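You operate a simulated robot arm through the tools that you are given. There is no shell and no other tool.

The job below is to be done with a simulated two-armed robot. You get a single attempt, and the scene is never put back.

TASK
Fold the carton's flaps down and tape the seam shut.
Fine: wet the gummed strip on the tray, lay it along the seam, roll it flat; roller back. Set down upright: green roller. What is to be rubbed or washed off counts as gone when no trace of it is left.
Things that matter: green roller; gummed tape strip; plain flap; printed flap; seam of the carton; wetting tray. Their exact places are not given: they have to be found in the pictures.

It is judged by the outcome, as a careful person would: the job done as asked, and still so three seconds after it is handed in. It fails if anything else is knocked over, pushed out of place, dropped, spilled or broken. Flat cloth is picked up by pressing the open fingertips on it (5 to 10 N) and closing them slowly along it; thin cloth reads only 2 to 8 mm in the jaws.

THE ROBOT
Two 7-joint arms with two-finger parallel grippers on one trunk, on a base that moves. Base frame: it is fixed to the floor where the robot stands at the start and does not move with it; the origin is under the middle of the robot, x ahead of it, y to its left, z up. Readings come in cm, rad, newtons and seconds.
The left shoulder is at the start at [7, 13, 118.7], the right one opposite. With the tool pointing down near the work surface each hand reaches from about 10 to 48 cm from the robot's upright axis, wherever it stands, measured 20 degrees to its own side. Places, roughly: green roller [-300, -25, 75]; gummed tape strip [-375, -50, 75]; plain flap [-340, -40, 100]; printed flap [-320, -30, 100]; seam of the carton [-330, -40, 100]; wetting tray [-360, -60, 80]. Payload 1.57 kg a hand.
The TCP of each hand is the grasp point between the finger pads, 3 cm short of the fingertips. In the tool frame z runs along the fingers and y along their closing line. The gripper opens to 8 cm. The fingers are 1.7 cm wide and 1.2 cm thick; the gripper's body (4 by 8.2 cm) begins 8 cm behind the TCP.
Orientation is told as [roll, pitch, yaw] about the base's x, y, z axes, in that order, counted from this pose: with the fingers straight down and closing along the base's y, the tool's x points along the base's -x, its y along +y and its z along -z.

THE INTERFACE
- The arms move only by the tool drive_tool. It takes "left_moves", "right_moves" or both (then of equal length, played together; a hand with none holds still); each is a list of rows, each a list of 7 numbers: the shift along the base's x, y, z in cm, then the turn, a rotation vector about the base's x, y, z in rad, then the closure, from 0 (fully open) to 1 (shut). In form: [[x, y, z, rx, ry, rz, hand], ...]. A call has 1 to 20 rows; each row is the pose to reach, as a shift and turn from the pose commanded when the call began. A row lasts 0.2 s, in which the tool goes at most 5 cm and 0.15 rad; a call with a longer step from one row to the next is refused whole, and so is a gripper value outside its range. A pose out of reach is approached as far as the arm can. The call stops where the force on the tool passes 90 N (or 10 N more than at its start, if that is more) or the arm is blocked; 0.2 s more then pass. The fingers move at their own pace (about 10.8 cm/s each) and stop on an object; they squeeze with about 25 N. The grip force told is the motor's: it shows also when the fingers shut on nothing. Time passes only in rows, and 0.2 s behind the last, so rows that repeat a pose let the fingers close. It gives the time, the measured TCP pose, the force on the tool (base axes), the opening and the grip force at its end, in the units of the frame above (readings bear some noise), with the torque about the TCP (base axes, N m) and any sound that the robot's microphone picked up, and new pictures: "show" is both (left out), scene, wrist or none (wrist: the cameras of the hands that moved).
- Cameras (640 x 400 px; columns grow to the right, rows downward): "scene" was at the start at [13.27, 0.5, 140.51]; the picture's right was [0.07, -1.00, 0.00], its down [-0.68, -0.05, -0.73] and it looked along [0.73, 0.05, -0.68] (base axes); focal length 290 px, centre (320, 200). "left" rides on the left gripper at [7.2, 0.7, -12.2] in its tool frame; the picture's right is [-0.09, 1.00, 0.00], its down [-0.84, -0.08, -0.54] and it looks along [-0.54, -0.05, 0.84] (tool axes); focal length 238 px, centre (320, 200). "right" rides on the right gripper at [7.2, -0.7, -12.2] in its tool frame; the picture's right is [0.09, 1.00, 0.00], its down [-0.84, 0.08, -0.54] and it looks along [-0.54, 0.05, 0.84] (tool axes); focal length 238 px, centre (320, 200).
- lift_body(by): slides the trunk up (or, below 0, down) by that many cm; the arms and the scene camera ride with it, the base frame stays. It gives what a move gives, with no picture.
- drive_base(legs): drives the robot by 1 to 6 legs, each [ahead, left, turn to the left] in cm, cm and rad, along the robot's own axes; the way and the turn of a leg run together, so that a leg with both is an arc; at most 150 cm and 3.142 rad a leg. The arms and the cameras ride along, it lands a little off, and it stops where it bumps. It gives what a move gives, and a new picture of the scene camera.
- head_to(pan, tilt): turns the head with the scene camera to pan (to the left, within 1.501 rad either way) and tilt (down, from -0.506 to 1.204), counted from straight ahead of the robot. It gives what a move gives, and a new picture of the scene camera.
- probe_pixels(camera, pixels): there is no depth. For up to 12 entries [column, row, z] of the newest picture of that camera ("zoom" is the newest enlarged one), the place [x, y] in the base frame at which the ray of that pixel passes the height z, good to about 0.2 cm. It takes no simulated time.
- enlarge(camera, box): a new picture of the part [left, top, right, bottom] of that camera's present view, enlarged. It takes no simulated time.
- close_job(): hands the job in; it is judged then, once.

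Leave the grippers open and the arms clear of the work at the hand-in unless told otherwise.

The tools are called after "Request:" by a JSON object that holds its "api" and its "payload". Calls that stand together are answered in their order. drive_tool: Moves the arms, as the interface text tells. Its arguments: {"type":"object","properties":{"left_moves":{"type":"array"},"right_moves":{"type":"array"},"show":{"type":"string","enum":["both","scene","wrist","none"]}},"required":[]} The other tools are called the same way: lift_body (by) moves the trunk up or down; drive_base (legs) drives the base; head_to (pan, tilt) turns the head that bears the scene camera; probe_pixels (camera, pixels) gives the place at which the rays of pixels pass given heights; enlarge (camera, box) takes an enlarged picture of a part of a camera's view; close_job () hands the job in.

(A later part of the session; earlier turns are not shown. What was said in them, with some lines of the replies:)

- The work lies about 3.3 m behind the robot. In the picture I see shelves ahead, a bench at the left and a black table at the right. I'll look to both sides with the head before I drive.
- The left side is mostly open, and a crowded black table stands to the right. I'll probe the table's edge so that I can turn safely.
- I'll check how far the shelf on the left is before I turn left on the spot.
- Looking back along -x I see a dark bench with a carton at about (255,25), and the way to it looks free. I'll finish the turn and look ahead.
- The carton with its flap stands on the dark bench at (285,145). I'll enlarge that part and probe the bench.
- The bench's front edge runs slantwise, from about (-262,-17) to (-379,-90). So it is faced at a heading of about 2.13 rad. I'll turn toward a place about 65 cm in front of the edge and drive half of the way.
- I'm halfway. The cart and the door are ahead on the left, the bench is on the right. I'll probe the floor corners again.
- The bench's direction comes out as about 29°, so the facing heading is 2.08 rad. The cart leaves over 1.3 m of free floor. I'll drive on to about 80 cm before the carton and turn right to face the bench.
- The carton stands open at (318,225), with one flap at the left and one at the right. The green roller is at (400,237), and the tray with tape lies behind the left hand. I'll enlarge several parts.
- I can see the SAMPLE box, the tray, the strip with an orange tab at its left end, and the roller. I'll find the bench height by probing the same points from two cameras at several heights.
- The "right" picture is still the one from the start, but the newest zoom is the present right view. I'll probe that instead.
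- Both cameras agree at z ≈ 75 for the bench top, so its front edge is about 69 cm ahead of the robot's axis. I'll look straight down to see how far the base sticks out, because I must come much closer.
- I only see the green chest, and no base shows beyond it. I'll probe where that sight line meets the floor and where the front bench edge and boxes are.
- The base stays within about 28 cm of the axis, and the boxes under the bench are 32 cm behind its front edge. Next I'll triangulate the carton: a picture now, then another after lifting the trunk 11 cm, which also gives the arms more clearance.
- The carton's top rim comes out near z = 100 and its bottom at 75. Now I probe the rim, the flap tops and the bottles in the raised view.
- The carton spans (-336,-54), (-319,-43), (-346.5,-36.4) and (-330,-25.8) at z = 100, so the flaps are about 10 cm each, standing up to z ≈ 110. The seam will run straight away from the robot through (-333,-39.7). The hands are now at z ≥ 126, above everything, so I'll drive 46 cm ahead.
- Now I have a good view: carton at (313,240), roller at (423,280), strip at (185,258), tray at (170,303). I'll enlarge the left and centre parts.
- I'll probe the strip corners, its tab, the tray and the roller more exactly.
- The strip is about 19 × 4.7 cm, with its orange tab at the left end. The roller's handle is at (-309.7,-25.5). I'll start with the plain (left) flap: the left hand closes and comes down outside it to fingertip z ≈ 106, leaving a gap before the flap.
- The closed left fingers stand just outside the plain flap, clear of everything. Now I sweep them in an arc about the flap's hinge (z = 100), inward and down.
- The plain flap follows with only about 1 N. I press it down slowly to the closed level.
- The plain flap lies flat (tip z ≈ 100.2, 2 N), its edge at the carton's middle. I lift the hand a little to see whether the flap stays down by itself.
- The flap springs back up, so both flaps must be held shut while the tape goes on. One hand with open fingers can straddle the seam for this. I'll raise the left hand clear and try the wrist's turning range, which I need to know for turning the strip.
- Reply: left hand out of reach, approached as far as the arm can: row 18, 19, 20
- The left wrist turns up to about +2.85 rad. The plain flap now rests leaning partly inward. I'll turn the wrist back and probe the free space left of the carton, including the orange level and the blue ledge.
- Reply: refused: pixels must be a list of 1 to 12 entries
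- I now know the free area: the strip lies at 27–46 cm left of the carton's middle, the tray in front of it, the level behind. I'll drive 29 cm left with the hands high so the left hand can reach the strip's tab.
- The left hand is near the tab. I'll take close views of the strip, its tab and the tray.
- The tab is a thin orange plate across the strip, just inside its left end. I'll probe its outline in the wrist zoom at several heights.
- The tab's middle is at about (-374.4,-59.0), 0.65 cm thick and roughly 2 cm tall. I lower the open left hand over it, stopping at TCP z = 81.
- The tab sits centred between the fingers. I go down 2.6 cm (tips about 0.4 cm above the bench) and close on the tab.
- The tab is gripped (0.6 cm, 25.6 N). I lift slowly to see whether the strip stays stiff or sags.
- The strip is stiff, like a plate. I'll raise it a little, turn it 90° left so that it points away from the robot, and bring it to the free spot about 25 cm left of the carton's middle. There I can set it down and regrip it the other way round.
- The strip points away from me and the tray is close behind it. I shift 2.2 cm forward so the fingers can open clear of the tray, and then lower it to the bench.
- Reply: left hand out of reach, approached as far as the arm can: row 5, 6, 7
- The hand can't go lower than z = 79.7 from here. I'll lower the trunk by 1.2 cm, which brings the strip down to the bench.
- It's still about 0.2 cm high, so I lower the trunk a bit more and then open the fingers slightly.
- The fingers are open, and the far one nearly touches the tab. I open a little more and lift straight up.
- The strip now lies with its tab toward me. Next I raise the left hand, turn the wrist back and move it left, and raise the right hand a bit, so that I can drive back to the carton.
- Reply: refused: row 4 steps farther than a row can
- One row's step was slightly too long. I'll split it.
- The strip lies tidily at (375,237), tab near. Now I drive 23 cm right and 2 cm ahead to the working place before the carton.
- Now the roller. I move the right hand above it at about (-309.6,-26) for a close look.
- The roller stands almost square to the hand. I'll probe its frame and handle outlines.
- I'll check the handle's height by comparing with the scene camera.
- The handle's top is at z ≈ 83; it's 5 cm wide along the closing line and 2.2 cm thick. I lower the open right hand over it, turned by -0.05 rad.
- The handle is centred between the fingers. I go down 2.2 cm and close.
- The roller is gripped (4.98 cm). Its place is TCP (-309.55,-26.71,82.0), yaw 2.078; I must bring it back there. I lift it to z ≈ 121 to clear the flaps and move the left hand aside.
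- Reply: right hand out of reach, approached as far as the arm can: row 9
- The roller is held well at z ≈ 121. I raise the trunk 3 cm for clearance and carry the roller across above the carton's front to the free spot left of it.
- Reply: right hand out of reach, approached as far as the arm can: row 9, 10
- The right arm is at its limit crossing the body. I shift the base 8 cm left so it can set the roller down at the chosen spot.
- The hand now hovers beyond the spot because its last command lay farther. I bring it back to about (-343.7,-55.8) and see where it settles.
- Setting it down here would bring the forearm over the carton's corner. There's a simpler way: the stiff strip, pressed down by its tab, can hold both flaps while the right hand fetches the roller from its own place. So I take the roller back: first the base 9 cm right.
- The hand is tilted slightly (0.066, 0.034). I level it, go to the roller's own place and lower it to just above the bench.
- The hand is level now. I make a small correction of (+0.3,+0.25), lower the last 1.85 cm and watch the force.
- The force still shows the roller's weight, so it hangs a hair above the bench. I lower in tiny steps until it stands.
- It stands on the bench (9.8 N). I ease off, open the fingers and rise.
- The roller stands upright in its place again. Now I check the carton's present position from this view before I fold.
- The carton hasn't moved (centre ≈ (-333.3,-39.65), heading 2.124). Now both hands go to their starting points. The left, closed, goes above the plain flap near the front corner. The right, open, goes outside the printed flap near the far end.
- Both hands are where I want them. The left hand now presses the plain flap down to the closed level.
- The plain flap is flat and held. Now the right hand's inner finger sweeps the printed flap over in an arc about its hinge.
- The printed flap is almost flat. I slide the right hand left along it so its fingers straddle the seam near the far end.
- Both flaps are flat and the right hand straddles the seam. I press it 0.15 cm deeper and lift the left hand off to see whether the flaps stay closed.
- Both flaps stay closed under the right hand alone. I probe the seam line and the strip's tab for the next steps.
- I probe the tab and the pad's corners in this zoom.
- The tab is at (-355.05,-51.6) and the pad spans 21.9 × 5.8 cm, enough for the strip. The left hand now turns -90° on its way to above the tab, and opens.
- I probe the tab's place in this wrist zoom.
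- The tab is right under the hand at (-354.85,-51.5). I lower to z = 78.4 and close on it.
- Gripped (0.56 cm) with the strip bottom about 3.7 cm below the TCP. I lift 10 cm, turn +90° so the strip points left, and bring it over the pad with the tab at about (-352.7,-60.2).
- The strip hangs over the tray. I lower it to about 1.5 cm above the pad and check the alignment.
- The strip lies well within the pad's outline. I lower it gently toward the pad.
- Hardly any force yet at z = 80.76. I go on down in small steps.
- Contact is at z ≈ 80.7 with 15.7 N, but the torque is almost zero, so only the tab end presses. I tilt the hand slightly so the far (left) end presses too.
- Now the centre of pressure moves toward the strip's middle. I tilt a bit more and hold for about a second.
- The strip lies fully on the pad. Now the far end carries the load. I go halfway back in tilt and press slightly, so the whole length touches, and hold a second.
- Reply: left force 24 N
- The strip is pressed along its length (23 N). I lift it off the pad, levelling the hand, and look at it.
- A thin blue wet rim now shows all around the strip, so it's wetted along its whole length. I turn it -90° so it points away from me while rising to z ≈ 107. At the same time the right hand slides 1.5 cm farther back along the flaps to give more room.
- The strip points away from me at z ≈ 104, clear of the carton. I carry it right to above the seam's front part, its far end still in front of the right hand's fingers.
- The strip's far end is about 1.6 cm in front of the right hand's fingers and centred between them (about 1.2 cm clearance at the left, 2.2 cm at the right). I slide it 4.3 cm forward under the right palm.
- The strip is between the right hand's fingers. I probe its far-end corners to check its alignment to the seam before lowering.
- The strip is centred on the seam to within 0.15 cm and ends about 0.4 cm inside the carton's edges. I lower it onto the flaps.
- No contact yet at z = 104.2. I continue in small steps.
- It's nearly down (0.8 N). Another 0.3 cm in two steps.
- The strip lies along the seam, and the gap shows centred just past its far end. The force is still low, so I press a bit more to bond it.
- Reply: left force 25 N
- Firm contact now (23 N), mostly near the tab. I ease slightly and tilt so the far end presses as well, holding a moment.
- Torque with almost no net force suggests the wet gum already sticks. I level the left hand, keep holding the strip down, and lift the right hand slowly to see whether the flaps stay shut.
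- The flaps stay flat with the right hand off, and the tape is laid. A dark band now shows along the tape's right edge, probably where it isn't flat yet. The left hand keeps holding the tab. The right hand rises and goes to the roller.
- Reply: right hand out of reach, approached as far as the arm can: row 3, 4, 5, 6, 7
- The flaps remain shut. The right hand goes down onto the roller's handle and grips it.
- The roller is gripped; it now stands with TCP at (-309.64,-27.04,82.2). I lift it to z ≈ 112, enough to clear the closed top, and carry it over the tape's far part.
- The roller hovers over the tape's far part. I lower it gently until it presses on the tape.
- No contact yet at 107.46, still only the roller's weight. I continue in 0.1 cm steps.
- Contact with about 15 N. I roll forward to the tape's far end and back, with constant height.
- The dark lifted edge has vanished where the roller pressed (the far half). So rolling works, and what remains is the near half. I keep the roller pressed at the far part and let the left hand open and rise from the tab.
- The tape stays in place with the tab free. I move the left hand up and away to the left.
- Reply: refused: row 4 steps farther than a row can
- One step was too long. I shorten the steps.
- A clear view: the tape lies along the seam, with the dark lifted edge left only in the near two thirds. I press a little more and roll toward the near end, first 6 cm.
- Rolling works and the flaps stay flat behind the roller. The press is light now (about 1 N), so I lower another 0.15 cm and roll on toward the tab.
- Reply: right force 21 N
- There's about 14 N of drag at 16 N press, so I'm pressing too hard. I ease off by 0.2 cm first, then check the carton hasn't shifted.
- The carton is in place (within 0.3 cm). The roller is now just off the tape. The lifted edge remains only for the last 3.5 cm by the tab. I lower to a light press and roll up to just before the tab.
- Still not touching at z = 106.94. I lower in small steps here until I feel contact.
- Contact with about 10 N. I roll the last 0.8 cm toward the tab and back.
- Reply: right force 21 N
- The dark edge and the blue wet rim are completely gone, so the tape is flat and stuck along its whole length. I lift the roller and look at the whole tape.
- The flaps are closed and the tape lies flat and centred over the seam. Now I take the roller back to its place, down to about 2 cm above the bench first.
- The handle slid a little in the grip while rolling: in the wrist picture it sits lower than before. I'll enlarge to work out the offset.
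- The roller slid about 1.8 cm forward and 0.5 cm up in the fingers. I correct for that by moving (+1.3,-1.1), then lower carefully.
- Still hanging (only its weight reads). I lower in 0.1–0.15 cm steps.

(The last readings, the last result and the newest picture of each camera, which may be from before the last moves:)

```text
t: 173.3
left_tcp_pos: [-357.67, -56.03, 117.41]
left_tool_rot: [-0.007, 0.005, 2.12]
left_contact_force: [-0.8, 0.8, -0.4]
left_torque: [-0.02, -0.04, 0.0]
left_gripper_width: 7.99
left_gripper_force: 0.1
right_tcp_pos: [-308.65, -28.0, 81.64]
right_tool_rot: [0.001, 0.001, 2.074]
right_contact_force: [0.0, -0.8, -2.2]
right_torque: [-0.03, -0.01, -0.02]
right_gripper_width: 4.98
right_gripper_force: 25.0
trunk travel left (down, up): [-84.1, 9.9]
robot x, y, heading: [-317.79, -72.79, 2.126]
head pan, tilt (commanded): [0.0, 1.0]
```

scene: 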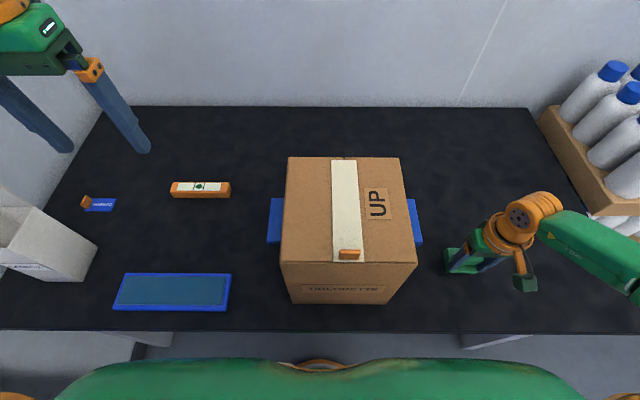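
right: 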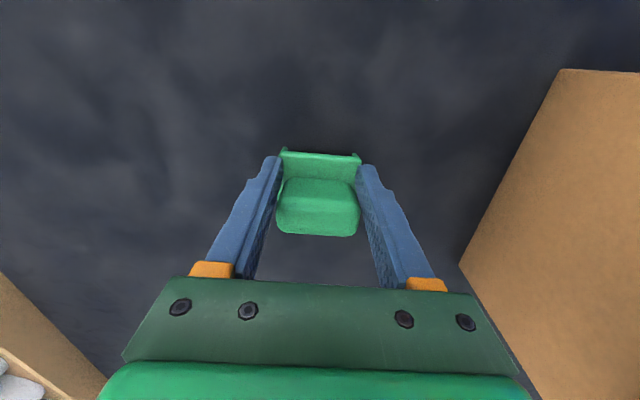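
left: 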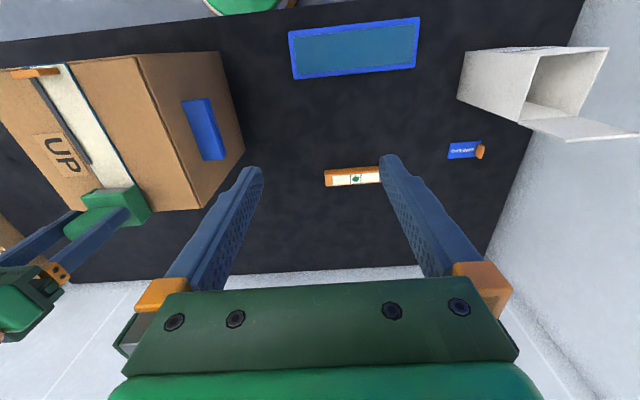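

Request:
{"api": "drive_tool", "payload": {"right_moves": [[0, 0, -0.1, 0, 0, 0, 1], [0, 0, -0.2, 0, 0, 0, 1]], "show": "wrist"}}

```text
t: 173.9
left_tcp_pos: [-357.63, -56.12, 117.31]
left_tool_rot: [-0.007, 0.004, 2.12]
left_contact_force: [1.1, -0.5, -1.0]
left_torque: [0.01, 0.0, 0.0]
left_gripper_width: 8.02
left_gripper_force: 0.1
right_tcp_pos: [-308.57, -28.12, 81.48]
right_tool_rot: [0.0, 0.001, 2.074]
right_contact_force: [0.0, 0.4, -2.3]
right_torque: [-0.03, -0.02, 0.0]
right_gripper_width: 4.98
right_gripper_force: 25.0
trunk travel left (down, up): [-84.1, 9.9]
robot x, y, heading: [-318.03, -73.09, 2.127]
head pan, tilt (commanded): [0.0, 1.0]
```

right: 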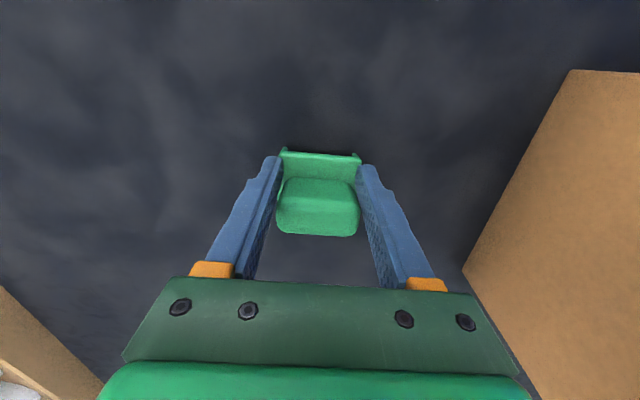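

Still hanging at 81.48. The frame's top is just below the fingertips, so contact should come near 81.2. I continue.

Request:
{"api": "drive_tool", "payload": {"right_moves": [[0, 0, -0.1, 0, 0, 0, 1], [0, 0, -0.2, 0, 0, 0, 1]], "show": "none"}}

```text
t: 174.5
left_tcp_pos: [-357.76, -56.42, 117.34]
left_tool_rot: [-0.009, 0.002, 2.119]
left_contact_force: [0.3, 0.5, 1.3]
left_torque: [0.01, 0.0, 0.0]
left_gripper_width: 8.0
left_gripper_force: 0.0
right_tcp_pos: [-308.63, -28.09, 81.44]
right_tool_rot: [-0.001, -0.005, 2.075]
right_contact_force: [1.6, 5.6, 17.1]
right_torque: [0.13, 0.18, -0.03]
right_gripper_width: 4.98
right_gripper_force: 25.2
trunk travel left (down, up): [-84.1, 9.9]
robot x, y, heading: [-317.34, -73.08, 2.128]
head pan, tilt (commanded): [0.0, 1.0]
```

It stands on the bench (17 N). I ease off 0.15 cm and open the fingers slowly, then look.

Request:
{"api": "drive_tool", "payload": {"right_moves": [[0, 0, 0.08, 0, 0, 0, 1], [0, 0, 0.15, 0, 0, 0, 1], [0, 0, 0.15, 0, 0, 0, 0.36], [0, 0, 0.15, 0, 0, 0, 0.25], [0, 0, 0.15, 0, 0, 0, 0.12], [0, 0, 0.15, 0, 0, 0, 0]]}}

Request:
{"api": "enlarge", "payload": {"camera": "right", "box": [200, 80, 440, 230]}}

```text
t: 175.9
left_tcp_pos: [-357.63, -56.15, 117.32]
left_tool_rot: [-0.008, 0.003, 2.122]
left_contact_force: [0.6, -0.6, -0.1]
left_torque: [0.01, 0.0, 0.02]
left_gripper_width: 8.0
left_gripper_force: 0.0
right_tcp_pos: [-308.61, -28.05, 81.54]
right_tool_rot: [0.0, 0.001, 2.075]
right_contact_force: [0.0, -0.6, -0.1]
right_torque: [-0.01, 0.04, 0.02]
right_gripper_width: 8.0
right_gripper_force: 0.1
trunk travel left (down, up): [-84.1, 9.9]
robot x, y, heading: [-317.3, -72.8, 2.13]
head pan, tilt (commanded): [0.0, 1.0]
```

scene: 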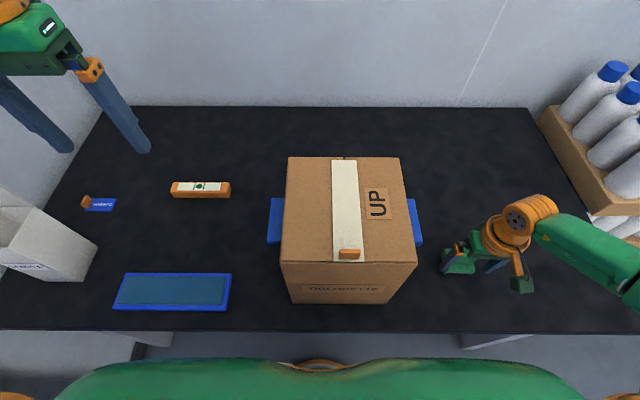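
right: 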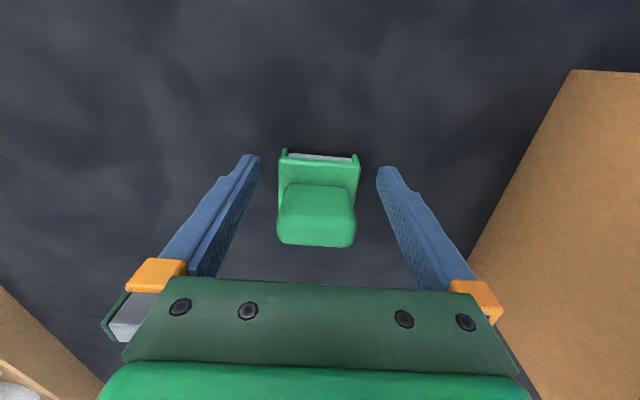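

```text
2.67 times, centred on (320, 155) of right
```

zoom: 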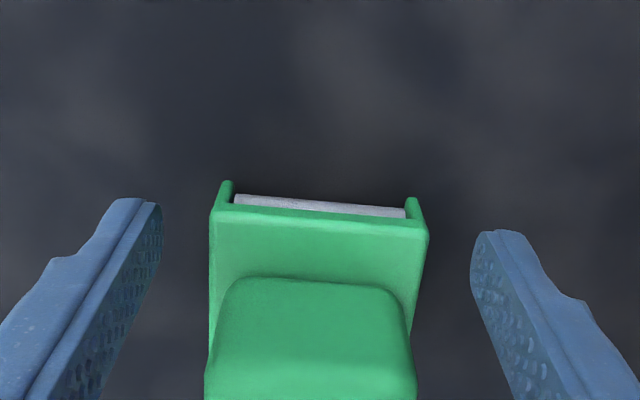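

The roller stands upright again. I raise the right hand straight up and check the roller's place.

Request:
{"api": "drive_tool", "payload": {"right_moves": [[0, 0, 2, 0, 0, 0, 0], [0, 0, 6, 0, 0, 0, 0], [0, 0, 10.5, 0, 0, 0, 0], [0, 0, 15, 0, 0, 0, 0], [0, 0, 19.5, 0, 0, 0, 0], [0, 0, 24, 0, 0, 0, 0], [0, 0, 28, 0, 0, 0, 0]]}}

Request:
{"api": "enlarge", "payload": {"camera": "right", "box": [240, 40, 400, 160]}}

```text
t: 177.5
left_tcp_pos: [-357.64, -56.22, 117.32]
left_tool_rot: [-0.01, 0.001, 2.122]
left_contact_force: [-0.1, 0.0, -0.5]
left_torque: [-0.01, -0.02, -0.01]
left_gripper_width: 7.99
left_gripper_force: 0.1
right_tcp_pos: [-308.68, -28.24, 109.4]
right_tool_rot: [0.0, 0.003, 2.075]
right_contact_force: [-0.7, 0.4, -0.8]
right_torque: [0.03, 0.0, 0.02]
right_gripper_width: 7.98
right_gripper_force: 0.1
trunk travel left (down, up): [-84.1, 9.9]
robot x, y, heading: [-317.88, -72.58, 2.128]
head pan, tilt (commanded): [0.0, 1.0]
```

scene: 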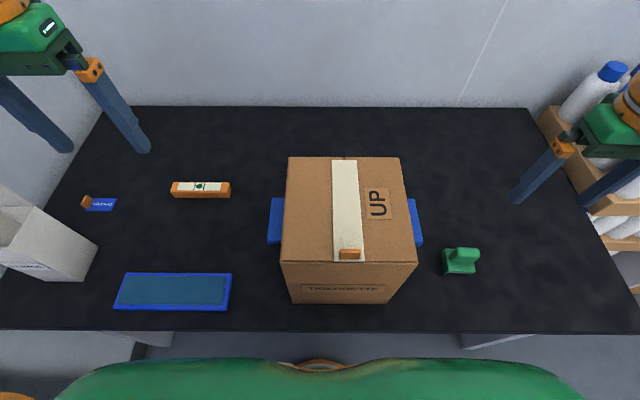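
right: 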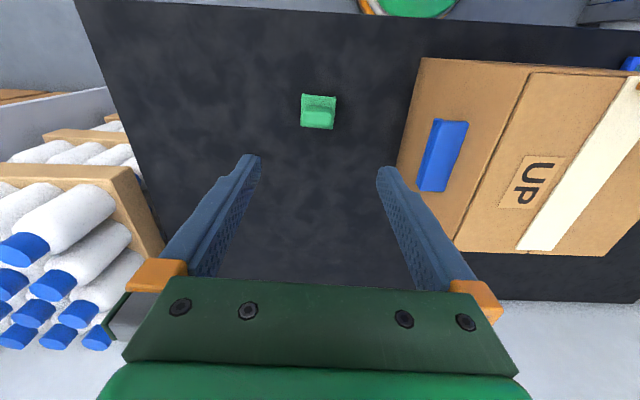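

```text
3.33 times, centred on (320, 100) of right
```

zoom: 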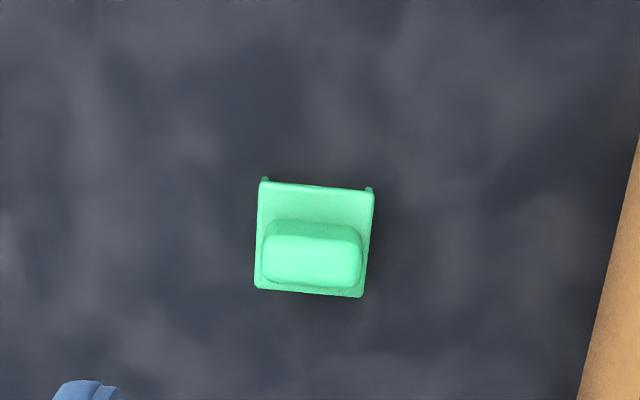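

Request:
{"api": "probe_pixels", "payload": {"camera": "zoom", "pixels": [[260, 182, 77.5], [372, 190, 77.5], [362, 297, 77.5], [256, 289, 77.5]]}}

Request:
{"api": "enlarge", "payload": {"camera": "scene", "box": [250, 140, 500, 310]}}

```text
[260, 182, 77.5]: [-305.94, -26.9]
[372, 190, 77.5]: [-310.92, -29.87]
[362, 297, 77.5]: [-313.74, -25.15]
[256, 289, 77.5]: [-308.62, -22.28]
```

```text
2.35 times, centred on (375, 225) of scene
```

zoom: 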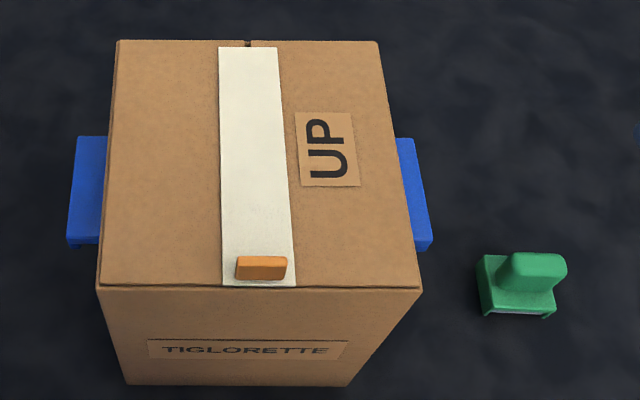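

The roller stands within 0.5 cm of its old place. The tape shows no wet rim or lifted edge, and the flaps are closed. I check the tray and the other things on the left too.

Request:
{"api": "enlarge", "payload": {"camera": "scene", "box": [0, 170, 270, 330]}}

Request:
{"api": "probe_pixels", "payload": {"camera": "scene", "pixels": [[113.5, 309.5, 75], [229, 310.5, 75], [231.5, 274, 76.8], [127, 273, 76.8], [171, 194, 75], [228, 197, 75], [280, 263.5, 100.1], [418, 264, 100.1]]}}

```text
2.37 times, centred on (135, 250) of scene
```

zoom: 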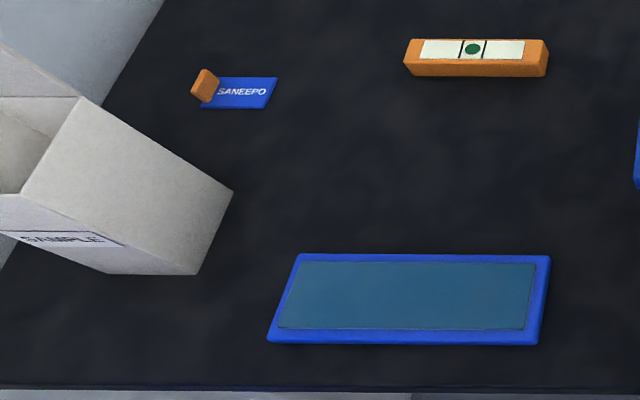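

```text
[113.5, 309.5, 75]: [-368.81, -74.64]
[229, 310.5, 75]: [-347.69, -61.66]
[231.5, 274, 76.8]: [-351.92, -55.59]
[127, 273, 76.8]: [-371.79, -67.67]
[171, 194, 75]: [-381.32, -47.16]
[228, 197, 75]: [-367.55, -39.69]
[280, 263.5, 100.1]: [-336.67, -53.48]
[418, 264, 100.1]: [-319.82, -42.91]
```

Everything else is where it was. I raise the right hand and back away from the bench.

Request:
{"api": "drive_tool", "payload": {"right_moves": [[0, 0, 3, 0, 0, 0, 0], [0, 0, 6, 0, 0, 0, 0], [0, 0, 8, 0, 0, 0, 0]], "show": "none"}}

Request:
{"api": "drive_base", "payload": {"legs": [[-30, 0, 0], [-15, 0, 0]]}}

Request:
{"api": "head_to", "payload": {"pan": 0.0, "tilt": 0.65}}

Request:
{"api": "enlarge", "payload": {"camera": "scene", "box": [230, 120, 430, 280]}}

```text
t: 178.3
left_tcp_pos: [-357.68, -56.19, 117.36]
left_tool_rot: [-0.01, 0.001, 2.12]
left_contact_force: [-0.1, 0.7, 0.2]
left_torque: [-0.01, -0.03, -0.02]
left_gripper_width: 8.0
left_gripper_force: 0.1
right_tcp_pos: [-308.64, -28.22, 117.34]
right_tool_rot: [0.0, 0.002, 2.075]
right_contact_force: [1.3, -0.4, -0.6]
right_torque: [0.0, -0.01, -0.02]
right_gripper_width: 8.02
right_gripper_force: 0.1
trunk travel left (down, up): [-84.1, 9.9]
robot x, y, heading: [-317.85, -73.22, 2.125]
head pan, tilt (commanded): [0.0, 1.0]
```

```text
t: 181.3
left_tcp_pos: [-334.39, -93.42, 117.27]
left_tool_rot: [-0.008, 0.007, 2.117]
left_contact_force: [0.1, -0.2, -0.2]
left_torque: [-0.02, -0.03, -0.02]
left_gripper_width: 8.0
left_gripper_force: 0.2
right_tcp_pos: [-285.33, -65.57, 117.27]
right_tool_rot: [0.0, 0.004, 2.074]
right_contact_force: [-0.2, 0.2, 0.1]
right_torque: [-0.05, 0.01, 0.04]
right_gripper_width: 7.98
right_gripper_force: 0.1
trunk travel left (down, up): [-84.1, 9.9]
robot x, y, heading: [-294.4, -110.64, 2.125]
head pan, tilt (commanded): [0.0, 1.0]
```

scene: 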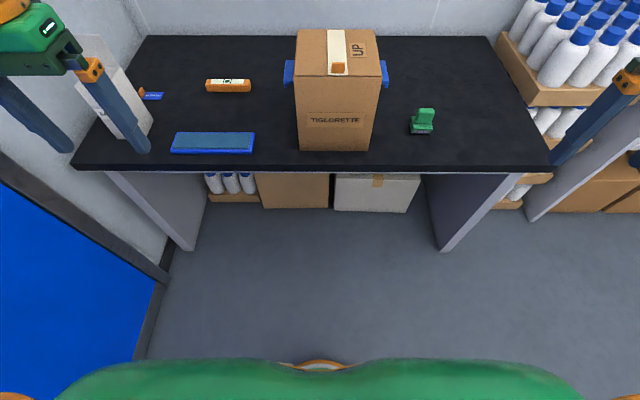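

```text
t: 182.1
left_tcp_pos: [-334.29, -93.84, 117.37]
left_tool_rot: [-0.008, 0.002, 2.117]
left_contact_force: [-1.0, -0.9, 0.5]
left_torque: [-0.01, 0.04, 0.0]
left_gripper_width: 8.01
left_gripper_force: 0.0
right_tcp_pos: [-285.18, -65.69, 117.43]
right_tool_rot: [0.0, 0.0, 2.072]
right_contact_force: [-0.7, -1.4, 0.6]
right_torque: [0.03, 0.01, 0.0]
right_gripper_width: 8.0
right_gripper_force: 0.1
trunk travel left (down, up): [-84.1, 9.9]
robot x, y, heading: [-294.18, -110.56, 2.122]
head pan, tilt (commanded): [0.0, 0.649]
```

scene: 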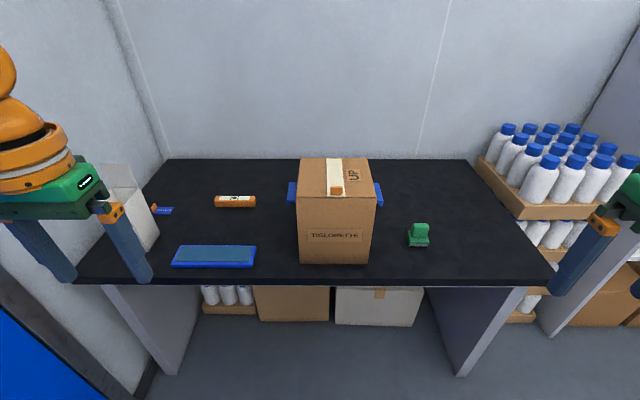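

```text
2.50 times, centred on (330, 200) of scene
```

zoom: 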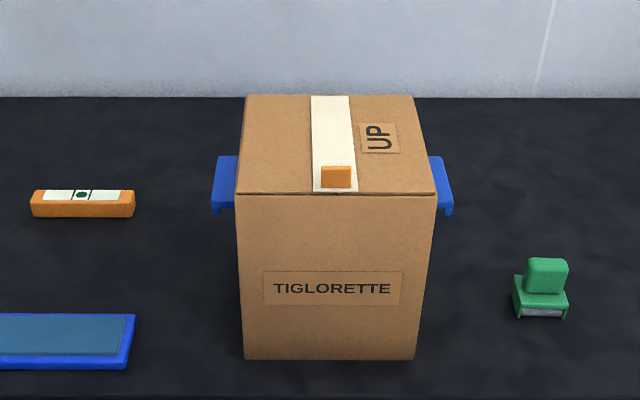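

The carton is shut with the tape flat along the seam, and it has stayed so for over ten seconds with nothing touching it. The roller stands upright in its place, both grippers are open and the arms are clear. I hand the job in.

Request:
{"api": "close_job", "payload": {}}

```text
The job is handed in.
```

I folded the carton's flaps down and taped the seam shut, and I've handed the job in. The flaps stayed closed for more than ten seconds with nothing touching them.

- **Tape:** I wetted the gummed strip along its whole length on the tray. It lies over the seam, about 0.4 cm inside each end of the carton. After rolling, no wet rim or lifted edge showed in the pictures. The strip's orange tab is still on the tape at the near end.
- **Roller:** It slid a little in the grip while I was rolling. It stands upright about 0.5 cm from where it first stood.
- **Everything else:** The tray and the orange level are where they were, and the SAMPLE box and the blue card look undisturbed. The carton reads within about 0.3 cm of its first position, which is about what the camera can tell.
- **Robot:** Both grippers are open and the arms are clear of the bench.
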